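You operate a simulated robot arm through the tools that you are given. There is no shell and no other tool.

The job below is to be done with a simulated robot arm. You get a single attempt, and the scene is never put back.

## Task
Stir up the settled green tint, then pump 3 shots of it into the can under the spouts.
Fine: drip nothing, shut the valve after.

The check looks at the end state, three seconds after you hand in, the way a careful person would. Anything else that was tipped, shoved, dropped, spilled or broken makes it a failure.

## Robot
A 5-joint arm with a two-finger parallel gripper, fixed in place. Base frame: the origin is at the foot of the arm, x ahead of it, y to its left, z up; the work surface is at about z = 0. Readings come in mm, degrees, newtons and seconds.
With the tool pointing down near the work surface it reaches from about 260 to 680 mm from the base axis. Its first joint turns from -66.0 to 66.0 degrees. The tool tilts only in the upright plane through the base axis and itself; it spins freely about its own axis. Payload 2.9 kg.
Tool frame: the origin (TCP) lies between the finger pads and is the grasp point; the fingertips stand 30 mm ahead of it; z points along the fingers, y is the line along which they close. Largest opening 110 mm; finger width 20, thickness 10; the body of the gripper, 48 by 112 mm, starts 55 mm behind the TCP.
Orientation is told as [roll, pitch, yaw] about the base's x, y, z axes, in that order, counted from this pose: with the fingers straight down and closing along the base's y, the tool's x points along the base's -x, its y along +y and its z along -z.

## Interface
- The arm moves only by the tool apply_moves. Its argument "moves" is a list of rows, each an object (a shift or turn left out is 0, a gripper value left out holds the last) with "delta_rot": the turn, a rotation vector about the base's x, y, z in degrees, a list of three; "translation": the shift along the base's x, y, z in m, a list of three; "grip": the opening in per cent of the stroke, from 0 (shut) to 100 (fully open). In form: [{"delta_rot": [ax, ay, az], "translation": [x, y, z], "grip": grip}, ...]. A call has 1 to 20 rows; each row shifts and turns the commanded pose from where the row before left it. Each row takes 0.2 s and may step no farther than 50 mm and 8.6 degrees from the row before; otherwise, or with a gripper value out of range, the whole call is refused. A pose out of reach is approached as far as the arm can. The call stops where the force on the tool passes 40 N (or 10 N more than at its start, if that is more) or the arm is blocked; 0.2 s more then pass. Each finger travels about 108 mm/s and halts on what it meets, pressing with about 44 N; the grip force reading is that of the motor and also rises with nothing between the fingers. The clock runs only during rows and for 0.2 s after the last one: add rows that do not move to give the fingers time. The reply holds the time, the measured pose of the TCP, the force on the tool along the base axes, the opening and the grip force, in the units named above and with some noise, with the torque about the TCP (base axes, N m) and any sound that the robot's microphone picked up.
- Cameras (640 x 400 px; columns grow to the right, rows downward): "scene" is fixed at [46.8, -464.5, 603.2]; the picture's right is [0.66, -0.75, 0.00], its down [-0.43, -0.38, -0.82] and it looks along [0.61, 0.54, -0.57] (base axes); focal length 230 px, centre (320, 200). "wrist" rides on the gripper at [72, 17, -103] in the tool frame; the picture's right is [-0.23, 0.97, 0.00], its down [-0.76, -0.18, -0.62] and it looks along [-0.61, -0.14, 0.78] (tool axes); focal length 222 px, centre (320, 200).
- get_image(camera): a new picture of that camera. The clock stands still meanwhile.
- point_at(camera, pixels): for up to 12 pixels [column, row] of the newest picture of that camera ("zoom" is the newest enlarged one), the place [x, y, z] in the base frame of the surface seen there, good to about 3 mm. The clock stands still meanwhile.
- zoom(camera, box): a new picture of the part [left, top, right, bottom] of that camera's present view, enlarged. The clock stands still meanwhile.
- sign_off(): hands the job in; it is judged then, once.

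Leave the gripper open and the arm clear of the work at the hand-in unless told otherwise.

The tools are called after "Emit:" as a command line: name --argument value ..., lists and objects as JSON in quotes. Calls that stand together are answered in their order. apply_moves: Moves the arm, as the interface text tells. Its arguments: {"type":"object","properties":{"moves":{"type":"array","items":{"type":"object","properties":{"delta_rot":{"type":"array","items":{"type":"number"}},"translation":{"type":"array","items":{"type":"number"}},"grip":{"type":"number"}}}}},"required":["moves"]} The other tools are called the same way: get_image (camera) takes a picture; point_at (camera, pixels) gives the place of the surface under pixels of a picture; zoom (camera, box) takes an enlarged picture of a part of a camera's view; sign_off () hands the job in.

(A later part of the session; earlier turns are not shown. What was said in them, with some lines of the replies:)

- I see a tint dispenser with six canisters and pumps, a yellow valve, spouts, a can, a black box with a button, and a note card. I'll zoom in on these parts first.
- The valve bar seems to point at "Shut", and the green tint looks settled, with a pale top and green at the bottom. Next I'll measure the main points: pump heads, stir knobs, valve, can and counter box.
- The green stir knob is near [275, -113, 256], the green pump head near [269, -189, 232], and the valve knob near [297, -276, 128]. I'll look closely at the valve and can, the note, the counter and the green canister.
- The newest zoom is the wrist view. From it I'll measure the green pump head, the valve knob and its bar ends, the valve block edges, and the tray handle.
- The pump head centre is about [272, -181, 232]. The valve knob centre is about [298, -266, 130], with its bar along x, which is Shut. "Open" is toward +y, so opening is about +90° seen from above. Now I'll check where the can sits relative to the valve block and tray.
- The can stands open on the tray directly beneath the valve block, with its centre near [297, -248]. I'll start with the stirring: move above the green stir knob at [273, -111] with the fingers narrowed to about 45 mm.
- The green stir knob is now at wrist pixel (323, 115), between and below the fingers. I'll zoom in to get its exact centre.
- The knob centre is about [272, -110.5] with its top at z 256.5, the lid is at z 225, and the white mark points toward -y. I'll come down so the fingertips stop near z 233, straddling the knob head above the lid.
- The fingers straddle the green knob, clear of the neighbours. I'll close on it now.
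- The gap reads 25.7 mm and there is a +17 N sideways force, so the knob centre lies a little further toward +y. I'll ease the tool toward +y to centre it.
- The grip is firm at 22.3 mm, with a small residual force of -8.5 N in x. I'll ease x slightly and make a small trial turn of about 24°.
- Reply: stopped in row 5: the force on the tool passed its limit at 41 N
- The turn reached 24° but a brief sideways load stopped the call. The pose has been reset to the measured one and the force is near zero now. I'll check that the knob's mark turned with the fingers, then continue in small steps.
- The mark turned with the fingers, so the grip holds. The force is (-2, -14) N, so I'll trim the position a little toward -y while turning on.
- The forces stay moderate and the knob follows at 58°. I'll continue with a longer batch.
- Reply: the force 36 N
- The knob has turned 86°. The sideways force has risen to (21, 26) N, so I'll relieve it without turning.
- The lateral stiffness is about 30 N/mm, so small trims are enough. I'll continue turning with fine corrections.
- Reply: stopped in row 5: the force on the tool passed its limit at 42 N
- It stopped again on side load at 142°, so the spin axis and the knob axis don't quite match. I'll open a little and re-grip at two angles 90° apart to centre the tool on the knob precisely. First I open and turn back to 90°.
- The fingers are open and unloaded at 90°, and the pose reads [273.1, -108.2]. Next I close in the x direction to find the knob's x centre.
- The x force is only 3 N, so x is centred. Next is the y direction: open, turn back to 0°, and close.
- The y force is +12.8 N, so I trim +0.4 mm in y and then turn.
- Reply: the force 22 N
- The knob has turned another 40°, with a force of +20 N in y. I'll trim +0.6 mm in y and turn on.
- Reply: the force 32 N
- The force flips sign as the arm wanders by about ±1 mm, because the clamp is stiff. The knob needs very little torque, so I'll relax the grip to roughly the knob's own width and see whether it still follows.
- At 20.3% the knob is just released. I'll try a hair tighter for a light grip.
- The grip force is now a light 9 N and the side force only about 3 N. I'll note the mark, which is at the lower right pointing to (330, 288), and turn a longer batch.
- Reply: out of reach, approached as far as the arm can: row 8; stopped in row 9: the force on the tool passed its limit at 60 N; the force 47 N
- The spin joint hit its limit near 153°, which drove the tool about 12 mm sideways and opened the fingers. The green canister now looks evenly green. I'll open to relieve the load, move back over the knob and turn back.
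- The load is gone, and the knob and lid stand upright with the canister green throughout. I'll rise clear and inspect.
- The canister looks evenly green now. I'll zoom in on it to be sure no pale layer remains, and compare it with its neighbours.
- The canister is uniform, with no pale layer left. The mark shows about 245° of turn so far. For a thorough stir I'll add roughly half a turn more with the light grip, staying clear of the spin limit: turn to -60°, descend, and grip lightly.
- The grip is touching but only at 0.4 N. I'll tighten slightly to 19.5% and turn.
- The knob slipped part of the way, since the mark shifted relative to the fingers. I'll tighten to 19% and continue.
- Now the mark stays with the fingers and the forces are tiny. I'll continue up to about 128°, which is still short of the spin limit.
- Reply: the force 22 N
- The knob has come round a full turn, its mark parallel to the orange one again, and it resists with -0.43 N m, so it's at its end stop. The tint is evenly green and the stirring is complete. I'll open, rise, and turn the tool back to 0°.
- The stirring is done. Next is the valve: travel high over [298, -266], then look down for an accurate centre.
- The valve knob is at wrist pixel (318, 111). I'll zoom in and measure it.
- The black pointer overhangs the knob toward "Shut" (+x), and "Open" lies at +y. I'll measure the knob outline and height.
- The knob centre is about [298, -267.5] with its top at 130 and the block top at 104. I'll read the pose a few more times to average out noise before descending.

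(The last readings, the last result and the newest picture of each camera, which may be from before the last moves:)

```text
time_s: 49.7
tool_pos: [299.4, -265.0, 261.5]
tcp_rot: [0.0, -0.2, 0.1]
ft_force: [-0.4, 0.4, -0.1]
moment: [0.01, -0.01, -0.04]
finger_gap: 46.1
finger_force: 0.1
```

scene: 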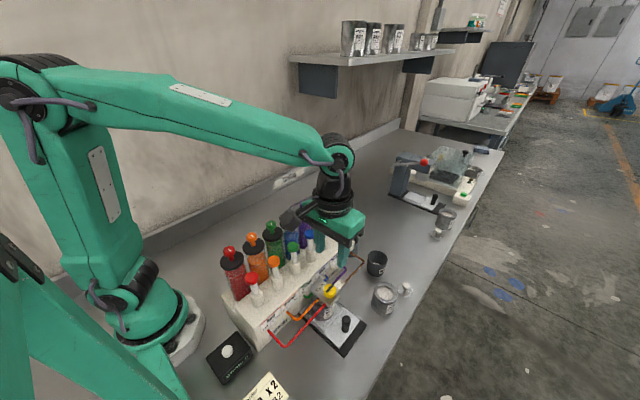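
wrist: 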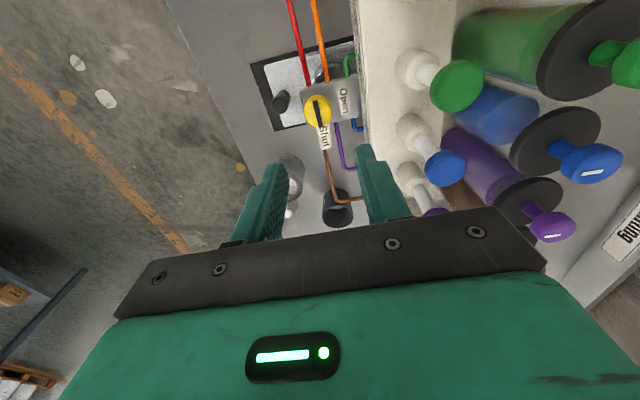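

The averaged pose is about [300.3, -265.2, 260.8]. I'll shift (-2.3, -2.3) mm and descend to TCP z 139, with the fingertips about 5 mm above the block.

Emit:
apply_moves --moves '[{"translation": [-0.0023, -0.0023, -0.03]}, {"translation": [0, 0, -0.03]}, {"translation": [0, 0, -0.025]}, {"translation": [0, 0, -0.015]}, {"translation": [0, 0, -0.01]}, {"translation": [0, 0, -0.008]}, {}]'

Emit:
get_image --camera "wrist"

Emit:
zoom --camera "scene" --box '[270, 200, 390, 330]'

```text
time_s: 51.3
tool_pos: [297.2, -267.9, 142.9]
tcp_rot: [-0.1, -0.1, 0.0]
ft_force: [0.1, 0.4, 0.0]
moment: [-0.01, 0.0, 0.01]
finger_gap: 46.0
finger_force: 0.1
```

```text
taken
```

wrist: 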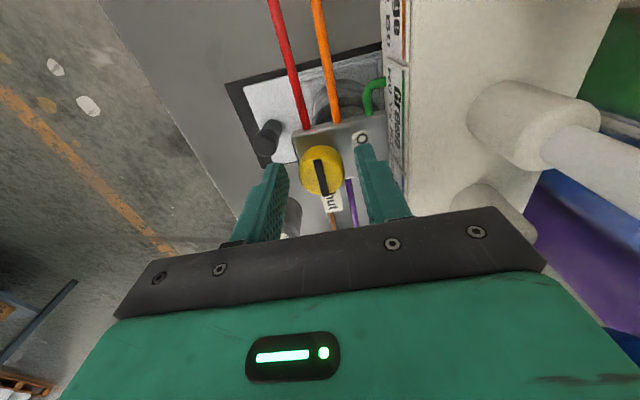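

```text
3.08 times, centred on (330, 265) of scene
```

zoom: 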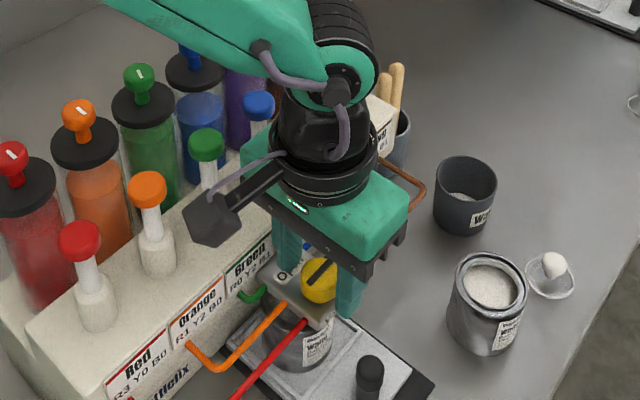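

The fingers straddle the yellow knob with clearance to the pumps and the front face. I'll lower 3 mm more and close gently.

Emit:
apply_moves --moves '[{"translation": [0, 0, -0.003]}, {"grip": 26}, {}, {"grip": 22}, {}, {}]'

```text
time_s: 52.7
tool_pos: [297.0, -268.2, 139.8]
tcp_rot: [0.0, -0.1, 0.2]
ft_force: [3.5, 14.6, 0.1]
moment: [0.39, 0.14, 0.04]
finger_gap: 29.1
finger_force: 44.9
```

The gap is 29 mm with a slight +14.6 N side force. I'll trim +0.5 mm in y, lighten the grip, and try the first degrees toward Open.

Emit:
apply_moves --moves '[{"translation": [0.0001, 0.0005, 0], "grip": 26}, {}, {}]'

Emit:
apply_moves --moves '[{"delta_rot": [0, 0, 8]}, {"delta_rot": [0, 0, 8]}, {}]'

Emit:
zoom --camera "wrist" --box '[260, 110, 380, 220]'

```text
time_s: 53.5
tool_pos: [296.2, -267.8, 141.1]
tcp_rot: [-0.1, -0.2, 0.1]
ft_force: [-0.9, 3.1, -1.3]
moment: [0.12, 0.01, 0.0]
finger_gap: 30.5
finger_force: 1.7
```

```text
time_s: 54.3
tool_pos: [296.0, -268.7, 141.2]
tcp_rot: [-0.2, -0.1, 16.1]
ft_force: [0.6, -0.8, 1.4]
moment: [0.11, -0.05, 0.0]
finger_gap: 29.4
finger_force: 9.5
```

```text
3.64 times, centred on (320, 165) of wrist
```

zoom: 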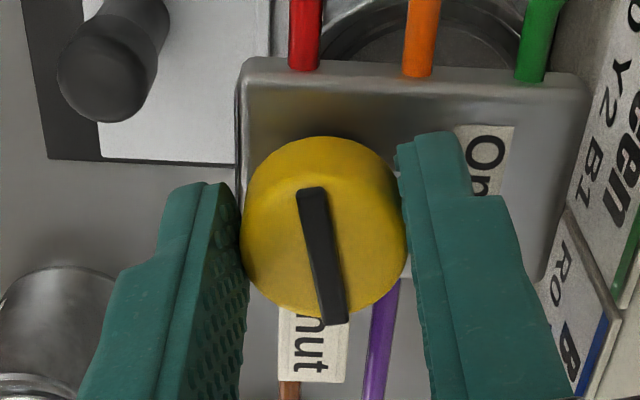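

The pointer is turning with the fingers and the load is tiny. I'll turn on toward Open.

Emit:
apply_moves --moves '[{"delta_rot": [0, 0, 8]}, {"delta_rot": [0, 0, 8]}, {"delta_rot": [0, 0, 8]}, {"delta_rot": [0, 0, 8]}, {}]'

Emit:
zoom --camera "wrist" --box '[260, 110, 380, 220]'

Emit:
zoom --camera "scene" --box '[270, 200, 390, 330]'

```text
time_s: 55.5
tool_pos: [297.7, -267.4, 141.6]
tcp_rot: [0.0, 0.0, 48.3]
ft_force: [6.3, -5.1, -1.9]
moment: [-0.1, -0.11, 0.02]
finger_gap: 32.7
finger_force: 4.5
```

```text
3.64 times, centred on (320, 165) of wrist
```

zoom: 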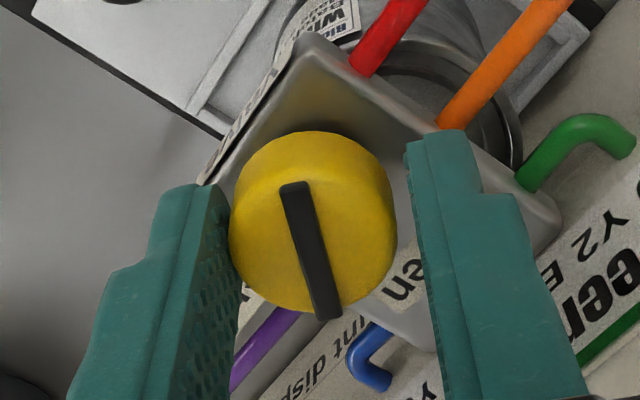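

```text
3.08 times, centred on (330, 265) of scene
```

zoom: 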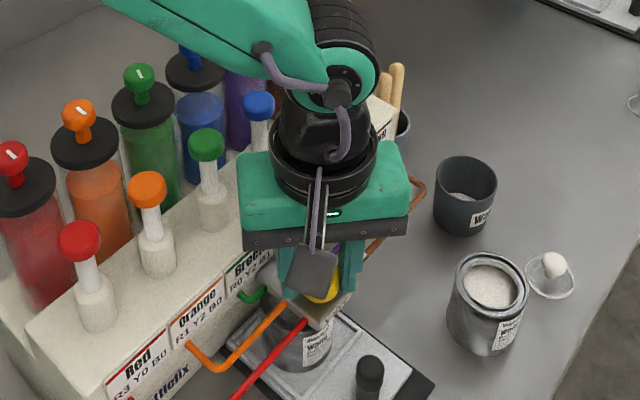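

The pointer followed to about 48°, but the knob sits toward the left finger. I'll shift (+1.2, -1.0) mm to centre, firm up slightly, and continue turning.

Emit:
apply_moves --moves '[{"translation": [0.0012, -0.001, 0], "grip": 25.5}, {}, {"delta_rot": [0, 0, 8]}, {"delta_rot": [0, 0, 8]}, {"delta_rot": [0, 0, 8]}, {}]'

Emit:
zoom --camera "wrist" --box '[260, 110, 380, 220]'

```text
time_s: 56.9
tool_pos: [297.5, -268.6, 142.0]
tcp_rot: [0.1, 0.0, 72.2]
ft_force: [7.4, -5.0, 0.2]
moment: [-0.18, -0.16, -0.04]
finger_gap: 32.1
finger_force: 4.2
```

```text
3.64 times, centred on (320, 165) of wrist
```

zoom: 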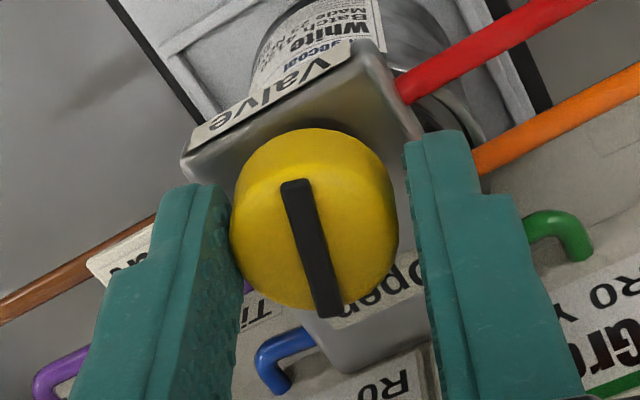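

The pointer is now near "Open". I'll centre again by (+1.4, -0.5) mm and finish to 90°.

Emit:
apply_moves --moves '[{"translation": [0.0014, -0.0005, 0]}, {}, {"delta_rot": [0, 0, 8]}, {"delta_rot": [0, 0, 8]}, {}]'

Emit:
zoom --camera "wrist" --box '[260, 110, 380, 220]'

```text
time_s: 58.1
tool_pos: [299.8, -269.1, 141.9]
tcp_rot: [0.3, -0.1, 88.3]
ft_force: [5.6, 0.1, -1.1]
moment: [0.0, -0.17, 0.01]
finger_gap: 30.3
finger_force: 2.7
```

```text
3.64 times, centred on (320, 165) of wrist
```

zoom: 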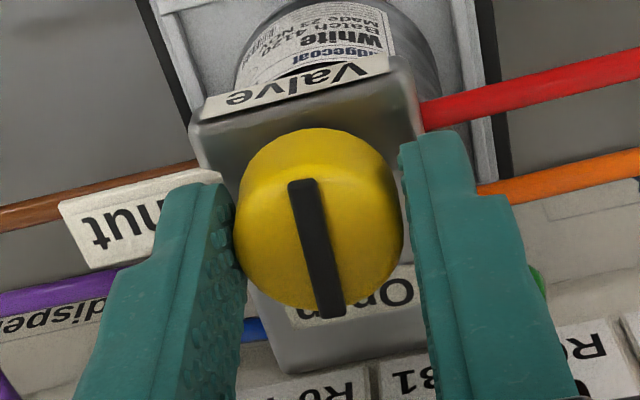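

The pointer is at "Open". I'll firm the grip and nudge a few degrees more to feel for the end stop.

Emit:
apply_moves --moves '[{"translation": [0.0005, 0, 0], "grip": 25}, {}, {"delta_rot": [0, 0, 3]}, {"delta_rot": [0, 0, 3]}, {}]'

Emit:
zoom --camera "wrist" --box '[260, 110, 380, 220]'

```text
time_s: 59.3
tool_pos: [300.3, -268.7, 141.6]
tcp_rot: [0.1, -0.1, 94.1]
ft_force: [6.6, -4.1, 3.0]
moment: [0.14, -0.2, -0.74]
finger_gap: 29.2
finger_force: 45.0
```

```text
3.64 times, centred on (320, 165) of wrist
```

zoom: 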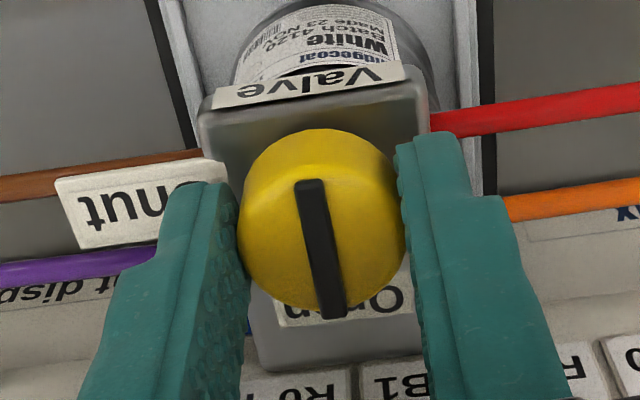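

A torque of -0.74 N m shows the valve is at its Open stop. I'll release it, rise straight up, and look at it.

Emit:
apply_moves --moves '[{"delta_rot": [0, 0, -3]}, {"grip": 40}, {}, {}, {"translation": [0, 0, 0.02]}, {"translation": [0, 0, 0.03]}, {"translation": [0, 0, 0.04]}, {"translation": [0, 0, 0.04]}, {"translation": [0, 0, 0.03]}, {}]'

Emit:
zoom --camera "wrist" --box '[250, 60, 390, 170]'

Emit:
get_image --camera "scene"

```text
time_s: 61.5
tool_pos: [298.0, -270.6, 302.0]
tcp_rot: [0.3, -0.1, 91.1]
ft_force: [0.2, -0.6, 0.1]
moment: [0.0, 0.03, -0.02]
finger_gap: 43.9
finger_force: 0.1
```

```text
3.64 times, centred on (320, 115) of wrist
```

zoom: 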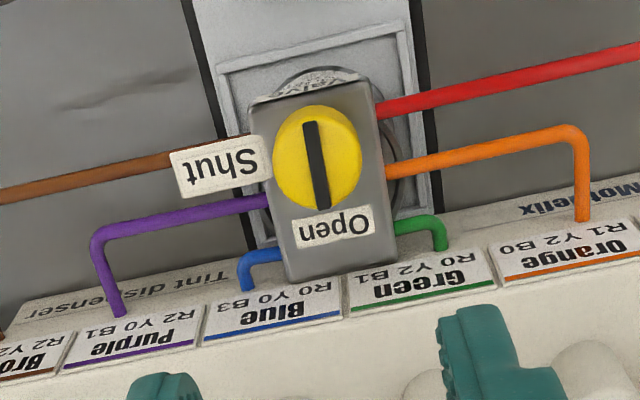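

```text
taken
```

scene: 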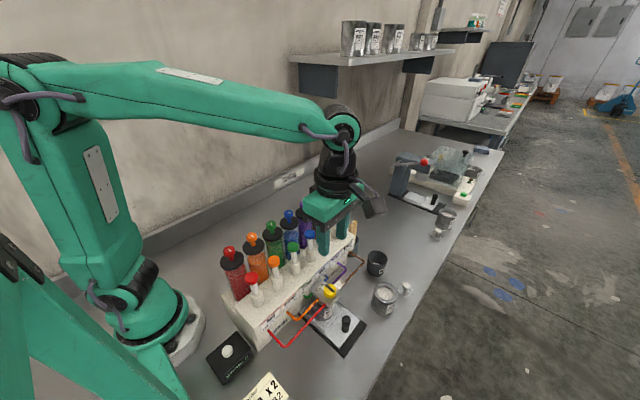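

The valve pointer is at Open and the can sits beneath the block. Now I go to the green pump head: close the fingers, travel at height to [272.5, -181], and measure the head.

Emit:
apply_moves --moves '[{"translation": [0, 0, 0.03], "grip": 0}, {"translation": [-0.0088, 0.0293, 0]}, {"translation": [-0.0088, 0.0293, 0]}, {"translation": [-0.0089, 0.0294, 0]}, {}, {}]'

Emit:
get_image --camera "wrist"

Emit:
zoom --camera "scene" --box '[250, 200, 330, 280]'

```text
time_s: 62.9
tool_pos: [271.4, -182.8, 331.7]
tcp_rot: [0.2, -0.1, 91.1]
ft_force: [-0.9, 0.4, -0.3]
moment: [0.03, 0.01, 0.0]
finger_gap: 0.0
finger_force: 38.3
```

```text
taken
```

wrist: 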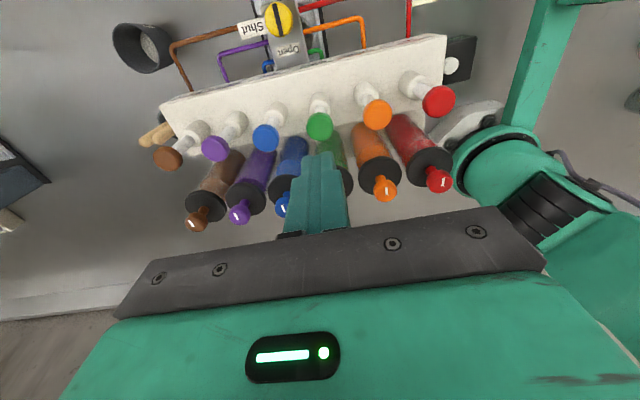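

```text
5.00 times, centred on (290, 240) of scene
```

zoom: 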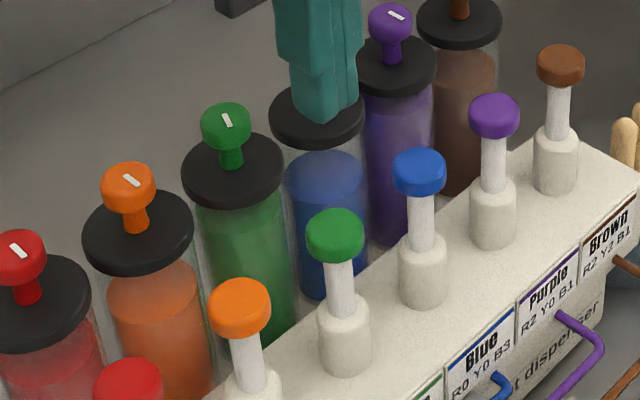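

The green pump head is at wrist pixel (319, 125), just ahead of the closed fingertips. I'll zoom in and measure its centre.

Emit:
zoom --camera "wrist" --box '[280, 80, 360, 160]'

```text
5.00 times, centred on (320, 120) of wrist
```

zoom: 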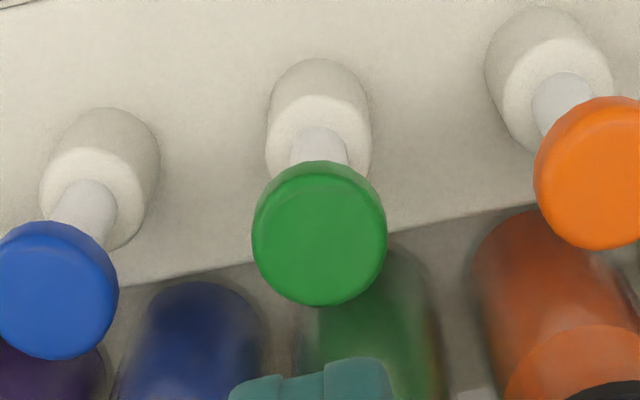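

Emit:
point_at --camera "zoom" --pixels '[[319, 238], [262, 238], [378, 238], [319, 180], [319, 298], [300, 380], [360, 375], [319, 108]]'

Emit:
point_at --camera "scene" --pixels '[[293, 246], [293, 243], [289, 246], [297, 246], [293, 262], [294, 255]]'

```text
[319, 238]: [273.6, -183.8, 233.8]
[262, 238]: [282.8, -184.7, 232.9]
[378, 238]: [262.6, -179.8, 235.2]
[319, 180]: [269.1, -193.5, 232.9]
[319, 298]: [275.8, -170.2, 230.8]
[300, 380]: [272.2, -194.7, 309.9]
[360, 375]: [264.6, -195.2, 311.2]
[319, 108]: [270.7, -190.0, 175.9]
```

```text
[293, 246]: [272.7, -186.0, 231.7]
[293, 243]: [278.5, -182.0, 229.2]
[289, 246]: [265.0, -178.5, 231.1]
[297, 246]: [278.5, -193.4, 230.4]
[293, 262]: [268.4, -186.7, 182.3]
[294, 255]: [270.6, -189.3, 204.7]
```

The pump head centre is about [273, -182] with its top at z 233. I'll lower to just above it (tip near z 238) before pressing, and check the counter.

Emit:
apply_moves --moves '[{"translation": [0.001, 0.0005, -0.025]}, {"translation": [0, 0, -0.025]}, {"translation": [0, 0, -0.013]}, {}]'

Emit:
zoom --camera "scene" --box '[250, 200, 330, 280]'

Emit:
zoom --camera "scene" --box '[200, 325, 260, 385]'

```text
time_s: 63.9
tool_pos: [274.9, -182.8, 266.8]
tcp_rot: [0.2, 0.0, 91.1]
ft_force: [-0.1, 0.2, 0.4]
moment: [0.02, -0.01, 0.02]
finger_gap: 0.0
finger_force: 37.3
```

```text
5.00 times, centred on (290, 240) of scene
```

zoom: 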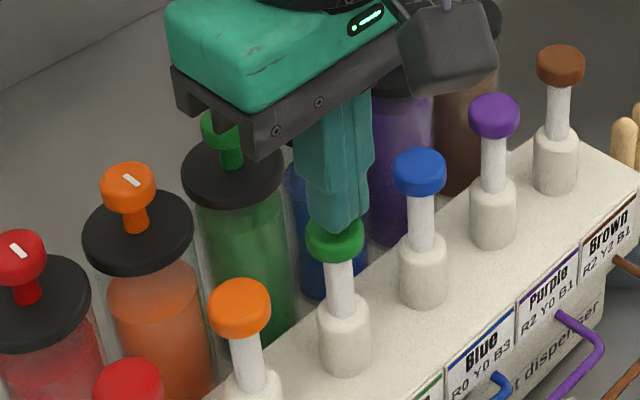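

```text
6.67 times, centred on (230, 355) of scene
```

zoom: 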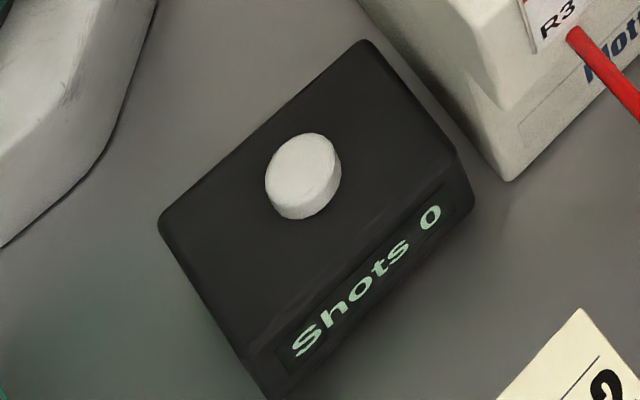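

The fingertips are just above the head and the counter reads "Shots 0". I'll press down slowly in small steps and watch the force.

Emit:
apply_moves --moves '[{"translation": [0, 0, -0.003]}, {"translation": [0, 0, -0.003]}, {"translation": [0, 0, -0.003]}, {"translation": [0, 0, -0.003]}]'

```text
time_s: 64.9
tool_pos: [274.8, -182.2, 257.0]
tcp_rot: [0.1, -0.1, 91.2]
ft_force: [-0.3, -1.2, 1.6]
moment: [-0.05, 0.01, -0.03]
finger_gap: 0.0
finger_force: 37.8
```

The head is about 6 mm down with a light spring force of 1.6 N. I'll continue the stroke down to the bottom.

Emit:
apply_moves --moves '[{"translation": [0, 0, -0.003]}, {"translation": [0, 0, -0.003]}, {"translation": [0, 0, -0.003]}, {"translation": [0, 0, -0.003]}]'

Emit:
zoom --camera "scene" --box '[250, 220, 350, 320]'

Emit:
zoom --camera "scene" --box '[200, 325, 260, 385]'

```text
time_s: 65.9
tool_pos: [273.6, -180.6, 243.3]
tcp_rot: [0.1, 0.0, 91.1]
ft_force: [1.0, -2.5, 5.5]
moment: [-0.09, -0.07, 0.05]
finger_gap: 0.0
finger_force: 37.9
```

```text
4.00 times, centred on (300, 270) of scene
```

zoom: 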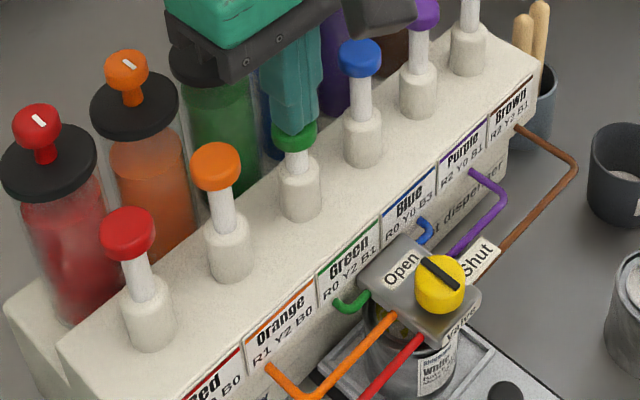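

```text
6.67 times, centred on (230, 355) of scene
```

zoom: 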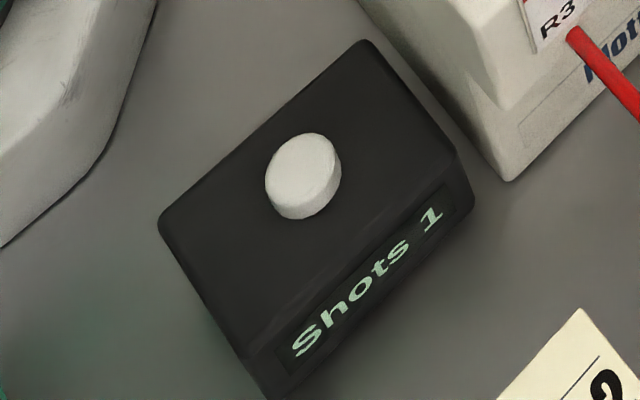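

The counter reads "Shots 1". A little stem still shows above the collar, so I'll finish the stroke to its bottom for a full shot.

Emit:
apply_moves --moves '[{"translation": [0, 0, -0.002]}, {"translation": [0, 0, -0.002]}, {"translation": [0, 0, -0.002]}]'

Emit:
zoom --camera "scene" --box '[250, 220, 350, 320]'

Emit:
zoom --camera "scene" --box '[200, 325, 260, 385]'

```text
time_s: 66.7
tool_pos: [273.7, -180.7, 239.9]
tcp_rot: [0.1, 0.0, 91.1]
ft_force: [-13.6, 2.3, 36.6]
moment: [0.04, 0.4, 0.08]
finger_gap: 0.1
finger_force: 37.3
```

```text
4.00 times, centred on (300, 270) of scene
```

zoom: 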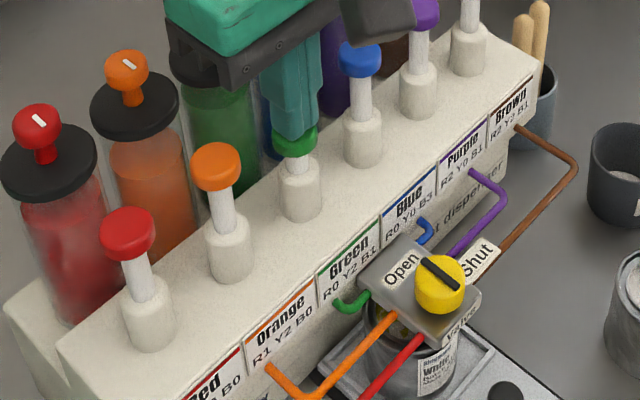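

```text
6.67 times, centred on (230, 355) of scene
```

zoom: 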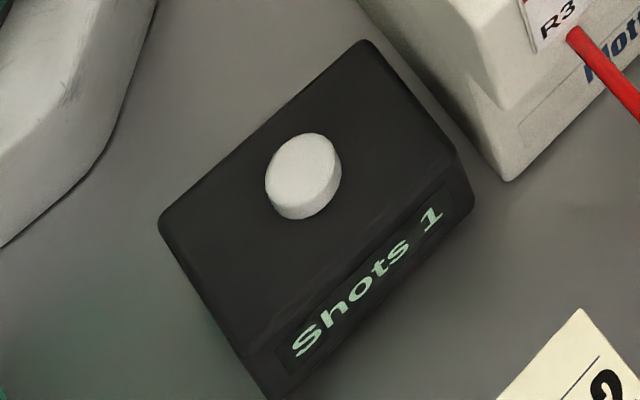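

That is the bottom stop at 36 N, and the counter is still 1. I'll rise until the head has fully returned.

Emit:
apply_moves --moves '[{"translation": [0, 0, 0.005]}, {"translation": [0, 0, 0.006]}, {"translation": [0, 0, 0.006]}, {"translation": [0, 0, 0.006]}, {"translation": [0, 0, 0.006]}, {}, {}]'

Emit:
zoom --camera "scene" --box '[250, 220, 350, 320]'

Emit:
zoom --camera "scene" --box '[200, 325, 260, 385]'

```text
time_s: 68.3
tool_pos: [275.0, -180.5, 268.2]
tcp_rot: [0.3, -0.1, 91.1]
ft_force: [-0.1, 0.5, -0.4]
moment: [-0.02, 0.02, 0.0]
finger_gap: 0.0
finger_force: 37.5
```

```text
4.00 times, centred on (300, 270) of scene
```

zoom: 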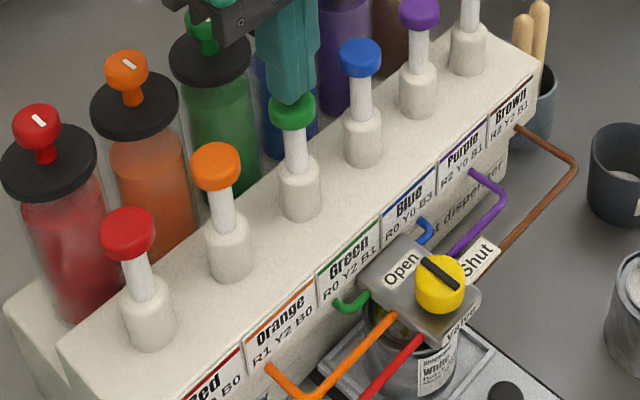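

```text
6.67 times, centred on (230, 355) of scene
```

zoom: 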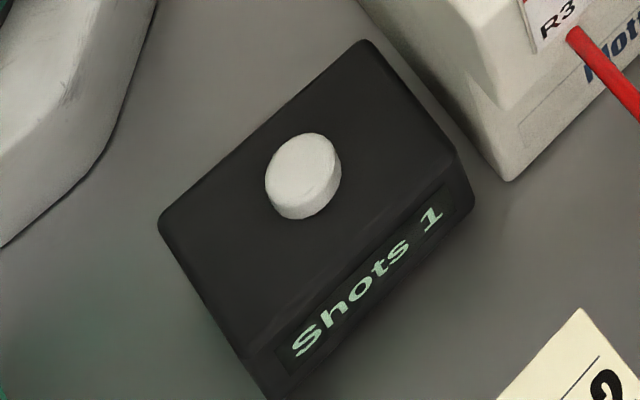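

The head is back at full height and the counter shows 1. Now the second shot, the same slow full stroke.

Emit:
apply_moves --moves '[{"translation": [0, 0, -0.003]}, {"translation": [0, 0, -0.003]}, {"translation": [0, 0, -0.003]}, {"translation": [0, 0, -0.003]}, {"translation": [0, 0, -0.003]}, {"translation": [0, 0, -0.003]}, {"translation": [0, 0, -0.003]}, {"translation": [0, 0, -0.003]}, {"translation": [0, 0, -0.003]}, {}]'

Emit:
zoom --camera "scene" --box '[200, 325, 260, 385]'

```text
time_s: 70.5
tool_pos: [274.2, -178.8, 240.9]
tcp_rot: [0.1, -0.1, 91.2]
ft_force: [-2.7, -2.6, 15.5]
moment: [-0.07, 0.04, -0.06]
finger_gap: 0.0
finger_force: 37.8
```

```text
6.67 times, centred on (230, 355) of scene
```

zoom: 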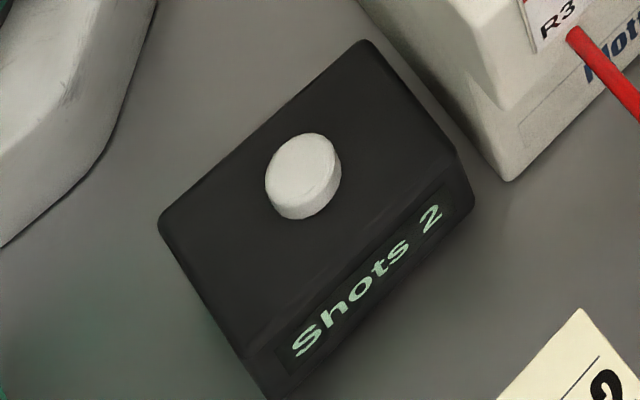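

The counter reads "Shots 2" and the head is at the bottom with 15 N. I'll rise fully again.

Emit:
apply_moves --moves '[{"translation": [0, 0, 0.005]}, {"translation": [0, 0, 0.006]}, {"translation": [0, 0, 0.006]}, {"translation": [0, 0, 0.006]}, {"translation": [0, 0, 0.005]}, {}, {}]'

Emit:
zoom --camera "scene" --box '[250, 220, 350, 320]'

Emit:
zoom --camera "scene" --box '[200, 325, 260, 385]'

```text
time_s: 72.1
tool_pos: [273.9, -179.9, 269.8]
tcp_rot: [0.3, -0.1, 91.1]
ft_force: [0.1, -0.7, 0.2]
moment: [-0.04, 0.0, -0.04]
finger_gap: 0.1
finger_force: 37.4
```

```text
4.00 times, centred on (300, 270) of scene
```

zoom: 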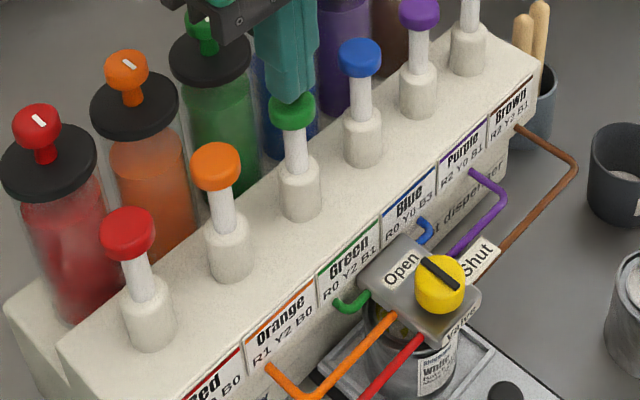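

```text
6.67 times, centred on (230, 355) of scene
```

zoom: 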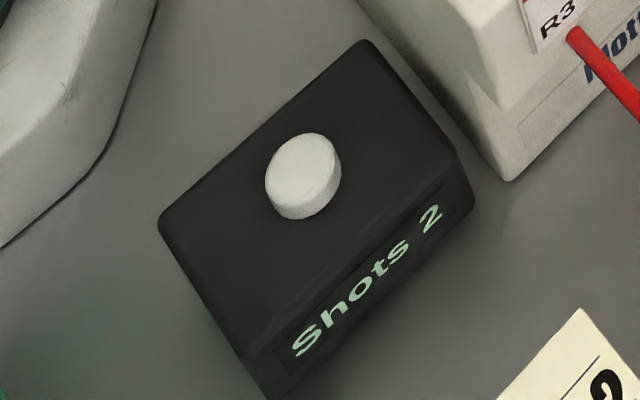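

The head has returned and the count is 2. The order card says "Green x 2", but the job asks for 3 shots, so I follow the job. Third full stroke now.

Emit:
apply_moves --moves '[{"translation": [0, 0, -0.003]}, {"translation": [0, 0, -0.003]}, {"translation": [0, 0, -0.003]}, {"translation": [0, 0, -0.003]}, {"translation": [0, 0, -0.003]}, {"translation": [0, 0, -0.003]}, {"translation": [0, 0, -0.003]}, {"translation": [0, 0, -0.003]}, {"translation": [0, 0, -0.003]}, {"translation": [0, 0, -0.001]}, {}]'

Emit:
zoom --camera "scene" --box '[200, 325, 260, 385]'

```text
time_s: 74.5
tool_pos: [275.2, -181.0, 240.2]
tcp_rot: [0.1, -0.1, 91.0]
ft_force: [-11.3, -1.3, 20.4]
moment: [-0.09, 0.28, -0.05]
finger_gap: 0.0
finger_force: 38.0
```

```text
6.67 times, centred on (230, 355) of scene
```

zoom: 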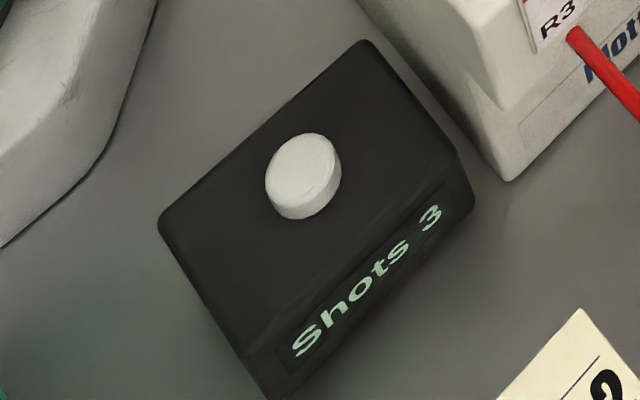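

The counter reads "Shots 3". I'll rise straight up well clear of the pump heads, then look at the spouts and can.

Emit:
apply_moves --moves '[{"translation": [0, 0, 0.005]}, {"translation": [0, 0, 0.006]}, {"translation": [0, 0, 0.006]}, {"translation": [0, 0, 0.006]}, {"translation": [0, 0, 0.02]}, {"translation": [0, 0, 0.025]}, {"translation": [0, 0, 0.025]}, {}]'

Emit:
zoom --camera "scene" --box '[250, 220, 350, 320]'

Emit:
zoom --camera "scene" --box '[296, 275, 360, 325]'

Emit:
zoom --camera "wrist" --box '[200, 0, 360, 100]'

```text
time_s: 76.3
tool_pos: [274.5, -180.6, 334.4]
tcp_rot: [0.2, -0.1, 91.2]
ft_force: [0.5, 0.8, -0.4]
moment: [0.01, -0.01, 0.01]
finger_gap: 0.1
finger_force: 37.8
```

```text
4.00 times, centred on (300, 270) of scene
```

zoom: 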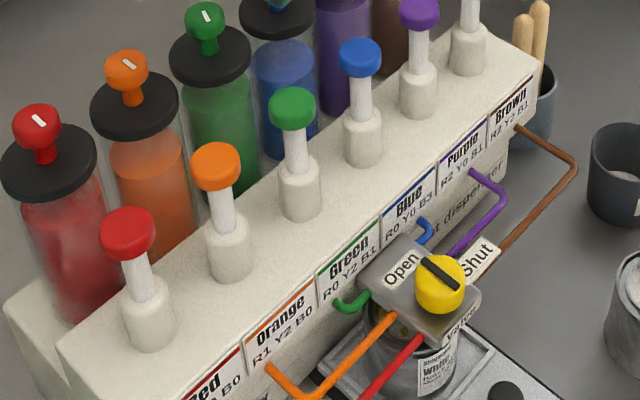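

```text
8.00 times, centred on (328, 300) of scene
```

zoom: 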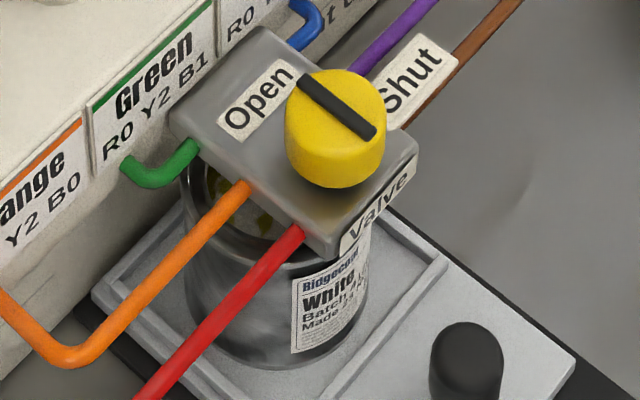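

```text
4.00 times, centred on (280, 50) of wrist
```

zoom: 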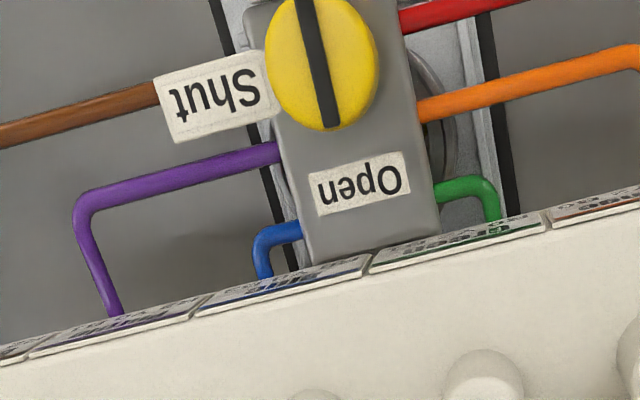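

The green tint is visible inside the can, the pump head is back up, and nothing has spilled. Now I go back over the valve at 90°, fingers opened to 44 mm, and descend onto the knob to shut it.

Emit:
apply_moves --moves '[{"translation": [0.0085, -0.029, 0], "delta_rot": [0, 0, -1.1], "grip": 40}, {"translation": [0.0085, -0.029, 0]}, {"translation": [0.0085, -0.029, 0]}, {"translation": [0, 0, -0.03]}, {"translation": [0, 0, -0.03]}, {"translation": [0, 0, -0.03]}, {"translation": [0, 0, -0.03]}, {}]'

Emit:
get_image --camera "wrist"

```text
time_s: 78.1
tool_pos: [301.2, -265.0, 212.8]
tcp_rot: [0.2, -0.1, 89.9]
ft_force: [0.1, -0.6, -0.4]
moment: [0.02, -0.02, 0.0]
finger_gap: 44.0
finger_force: 0.0
```

```text
taken
```

wrist: 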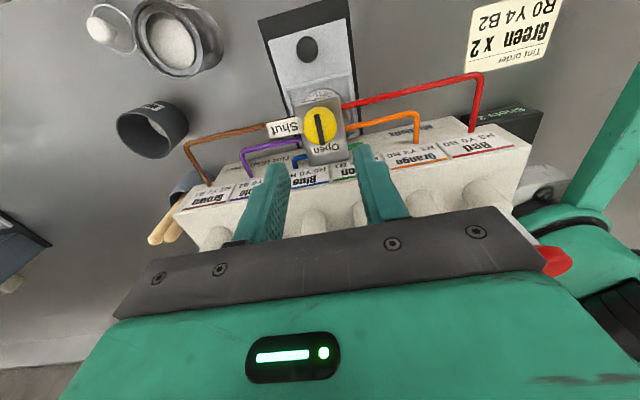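

The knob at (320, 125) is centred between the fingers. I'll descend the last 72 mm in decreasing steps.

Emit:
apply_moves --moves '[{"translation": [0, 0, -0.025]}, {"translation": [0, 0, -0.02]}, {"translation": [0, 0, -0.014]}, {"translation": [0, 0, -0.008]}, {"translation": [0, 0, -0.004]}, {}]'

Emit:
zoom --camera "wrist" --box '[260, 110, 380, 220]'

```text
time_s: 79.5
tool_pos: [298.9, -266.0, 142.7]
tcp_rot: [0.2, -0.2, 89.9]
ft_force: [-0.9, -0.3, -0.1]
moment: [-0.03, 0.01, -0.03]
finger_gap: 43.9
finger_force: 0.1
```

```text
3.64 times, centred on (320, 165) of wrist
```

zoom: 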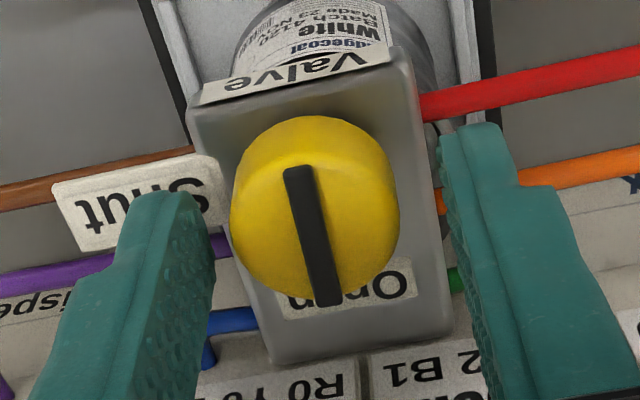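

The knob sits about 1.5 mm toward +x of centre. I'll shift and close gently.

Emit:
apply_moves --moves '[{"translation": [0.0012, 0, 0]}, {"grip": 29}, {}, {"grip": 25}, {}, {}]'

```text
time_s: 80.9
tool_pos: [299.8, -267.4, 141.9]
tcp_rot: [0.3, -0.2, 89.9]
ft_force: [-4.1, -0.1, 1.3]
moment: [0.22, -0.02, 0.01]
finger_gap: 29.0
finger_force: 44.9
```

It is centred, with a side force of only -4 N. I'll lighten the grip and turn back toward Shut.

Emit:
apply_moves --moves '[{"grip": 25.6}, {}, {"delta_rot": [0, 0, -8]}, {"delta_rot": [0, 0, -8]}, {"delta_rot": [0, 0, -8]}, {}]'

Emit:
zoom --camera "wrist" --box '[260, 110, 380, 220]'

```text
time_s: 82.3
tool_pos: [301.9, -266.2, 142.4]
tcp_rot: [0.2, 0.0, 65.9]
ft_force: [-3.6, 2.7, 2.0]
moment: [0.03, 0.03, -0.01]
finger_gap: 30.0
finger_force: 2.4
```

```text
3.64 times, centred on (320, 165) of wrist
```

zoom: 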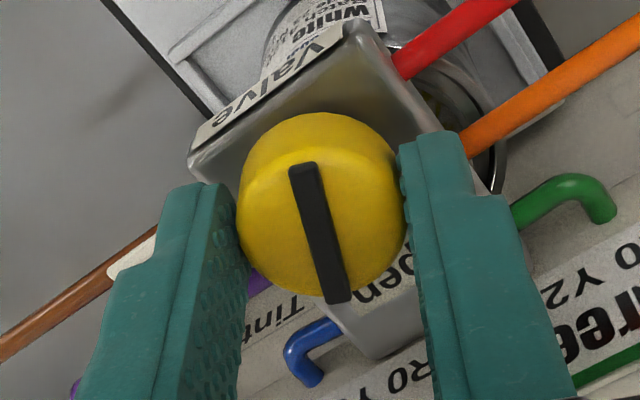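

The pointer follows the fingers. I'll continue toward Shut.

Emit:
apply_moves --moves '[{"delta_rot": [0, 0, -8], "translation": [-0.0004, 0.0003, 0]}, {"delta_rot": [0, 0, -8]}, {"delta_rot": [0, 0, -8]}, {}]'

Emit:
apply_moves --moves '[{"delta_rot": [0, 0, -8]}, {"delta_rot": [0, 0, -8]}, {"delta_rot": [0, 0, -8]}, {}]'

Emit:
zoom --camera "wrist" --box '[260, 110, 380, 220]'

```text
time_s: 83.3
tool_pos: [302.0, -265.7, 142.6]
tcp_rot: [-0.1, 0.0, 41.9]
ft_force: [-0.7, -1.8, -2.4]
moment: [-0.03, -0.02, -0.01]
finger_gap: 29.1
finger_force: 45.1
```

```text
time_s: 84.3
tool_pos: [299.6, -267.3, 142.3]
tcp_rot: [-0.2, 0.0, 18.0]
ft_force: [1.3, 1.1, 0.4]
moment: [0.11, 0.03, 0.02]
finger_gap: 29.3
finger_force: 1.4
```

```text
3.64 times, centred on (320, 165) of wrist
```

zoom: 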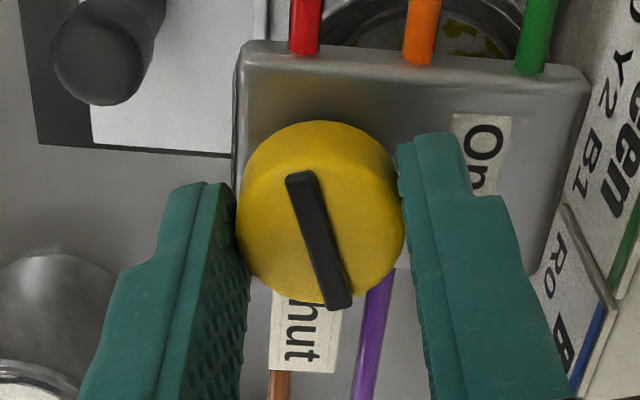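

The pointer is about 18° short of Shut. I'll firm the grip slightly and turn to the stop, watching the torque.

Emit:
apply_moves --moves '[{"grip": 25.2}, {"delta_rot": [0, 0, -6]}, {"delta_rot": [0, 0, -6]}, {"delta_rot": [0, 0, -6]}, {"delta_rot": [0, 0, -3]}, {}]'

Emit:
zoom --camera "wrist" --box '[260, 110, 380, 220]'

```text
time_s: 85.7
tool_pos: [299.4, -268.0, 142.2]
tcp_rot: [-0.1, -0.1, -3.1]
ft_force: [-10.5, -5.2, 2.1]
moment: [0.03, 1.19, 0.17]
finger_gap: 29.1
finger_force: 44.9
```

```text
3.64 times, centred on (320, 165) of wrist
```

zoom: 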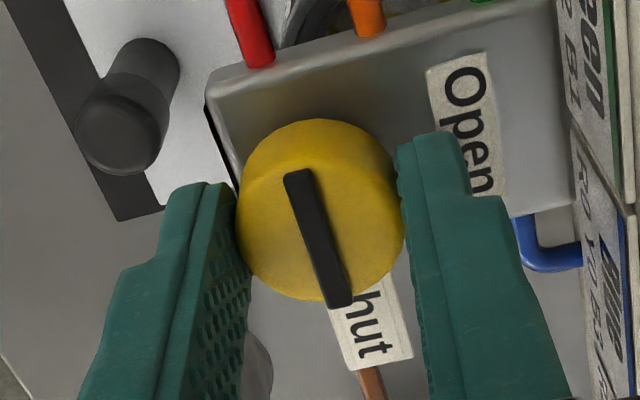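

The torque is just beginning to build at 0.17 N m. I'll go 3° more to be sure it's at the Shut stop.

Emit:
apply_moves --moves '[{"delta_rot": [0, 0, -3]}, {}]'

```text
time_s: 86.3
tool_pos: [301.3, -266.9, 142.0]
tcp_rot: [-0.1, -0.1, -6.0]
ft_force: [-7.6, -1.9, 0.5]
moment: [0.36, 0.46, 0.5]
finger_gap: 29.1
finger_force: 44.8
```

The torque is now 0.5 N m, so the valve is firmly against its Shut stop. I'll back off the twist, release, and rise straight up to look.

Emit:
apply_moves --moves '[{"delta_rot": [0, 0, 3]}, {"grip": 40}, {}, {}, {"translation": [0, 0, 0.02]}, {"translation": [0, 0, 0.03]}, {"translation": [0, 0, 0.04]}, {"translation": [0, 0, 0.04]}, {"translation": [0, 0, 0.04]}, {}]'

Emit:
zoom --camera "wrist" --box '[260, 50, 380, 150]'

Emit:
get_image --camera "wrist"

```text
time_s: 88.5
tool_pos: [298.7, -266.6, 310.2]
tcp_rot: [-0.2, -0.1, -2.9]
ft_force: [-0.6, 0.1, 1.0]
moment: [-0.02, 0.0, 0.0]
finger_gap: 44.2
finger_force: 0.1
```

```text
4.00 times, centred on (320, 100) of wrist
```

zoom: 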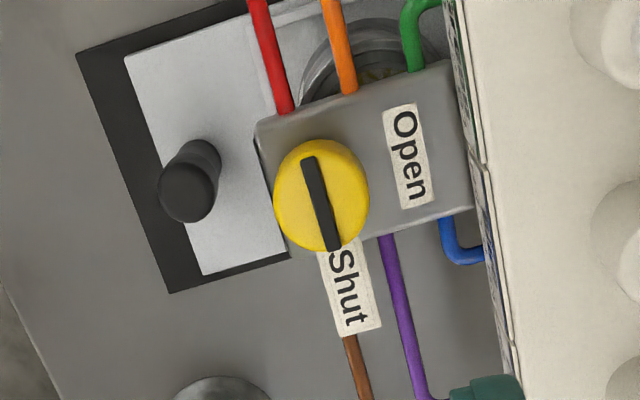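

```text
taken
```

wrist: 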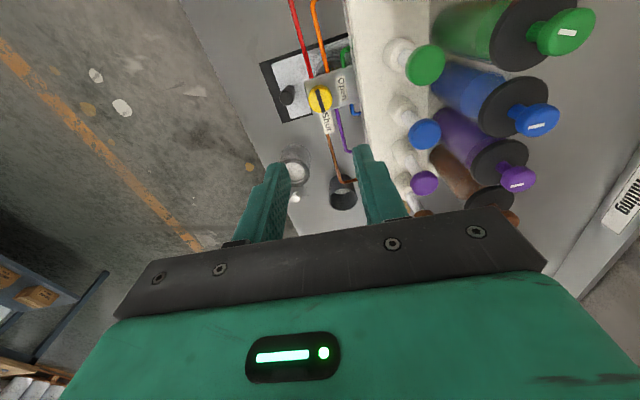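

The pointer lines up with "Shut". I'll retreat high and open the gripper fully, then check the whole scene for spills, the counter, and anything moved.

Emit:
apply_moves --moves '[{"translation": [0, 0, 0.04]}, {"translation": [0, 0, 0.04]}, {"translation": [0, 0, 0.04]}, {"translation": [0.01, 0.02, 0.03], "grip": 100}, {"translation": [0.01, 0.03, 0.02]}, {"translation": [0.01, 0.03, 0]}, {"translation": [0.008, 0.01, 0]}, {}, {}]'

Emit:
get_image --camera "scene"

Emit:
zoom --camera "scene" --box '[296, 270, 376, 350]'

Emit:
zoom --camera "scene" --box '[200, 180, 440, 330]'

Emit:
zoom --camera "scene" --box '[190, 300, 370, 400]'

Emit:
zoom --camera "wrist" --box '[200, 0, 440, 180]'

```text
time_s: 90.5
tool_pos: [340.2, -176.2, 480.4]
tcp_rot: [0.0, -0.2, -3.2]
ft_force: [-0.5, 1.3, -0.2]
moment: [-0.02, 0.03, 0.0]
finger_gap: 109.7
finger_force: 0.1
```

```text
taken
```

scene: 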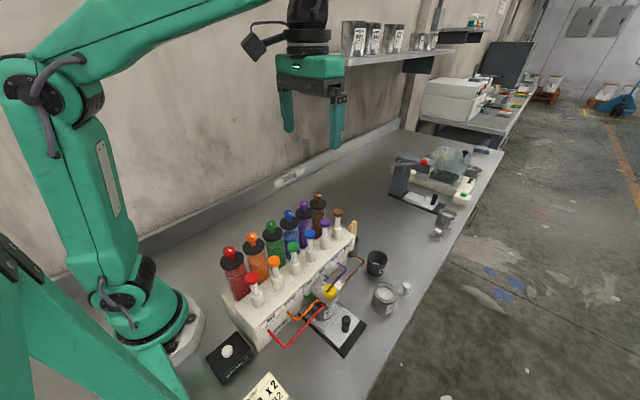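

```text
5.00 times, centred on (336, 310) of scene
```

zoom: 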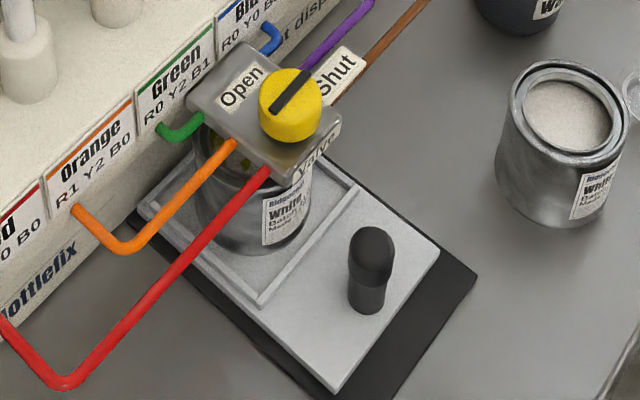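

```text
2.67 times, centred on (320, 255) of scene
```

zoom: 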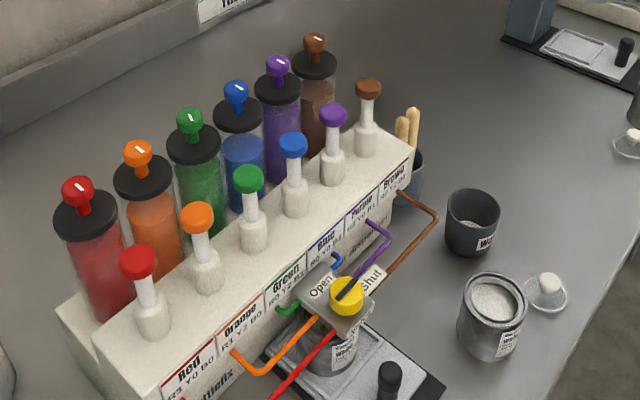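

```text
3.56 times, centred on (280, 350) of scene
```

zoom: 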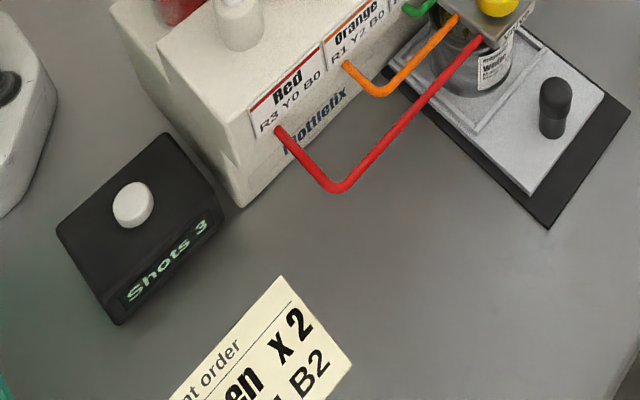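

```text
2.22 times, centred on (320, 90) of wrist
```

zoom: 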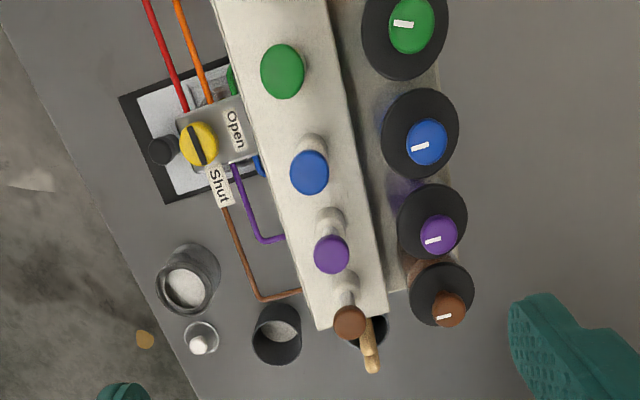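

Everything checks out:
- **Tint:** the green canister is evenly mixed.
- **Shots:** the counter reads 3 and the tint is in the can.
- **Valve:** the pointer is on "Shut".
- **Surroundings:** the tray and table are clean, and everything is where it was.
- **Arm:** it is clear of the work with the gripper open.

I'm handing in now.

Emit:
sign_off

```text
The job is handed in.
```

The green tint is stirred, 3 shots of it are in the can under the spouts, and the valve is shut again. I saw no drips or spills on the tray or table, and nothing looked moved. The job is handed in, but no verdict came back.

- **Stirring:** I turned the green canister's knob about one full turn, up to its stop. The pale settled layer is gone and the tint looks even.
- **Bump while stirring:** the arm's spin joint hit its limit and the fingers pushed sideways on the stir knob. The force on the tool reached about 60 N. The knob and lid look upright and in place.
- **Pumping:** I opened the valve and made three full strokes. The counter reads "Shots 3".
- **Shot count:** the order card on the table says "Green x 2". I followed your instruction of 3, so check this if the card was meant to apply.

The arm is clear of the work, with the gripper open.
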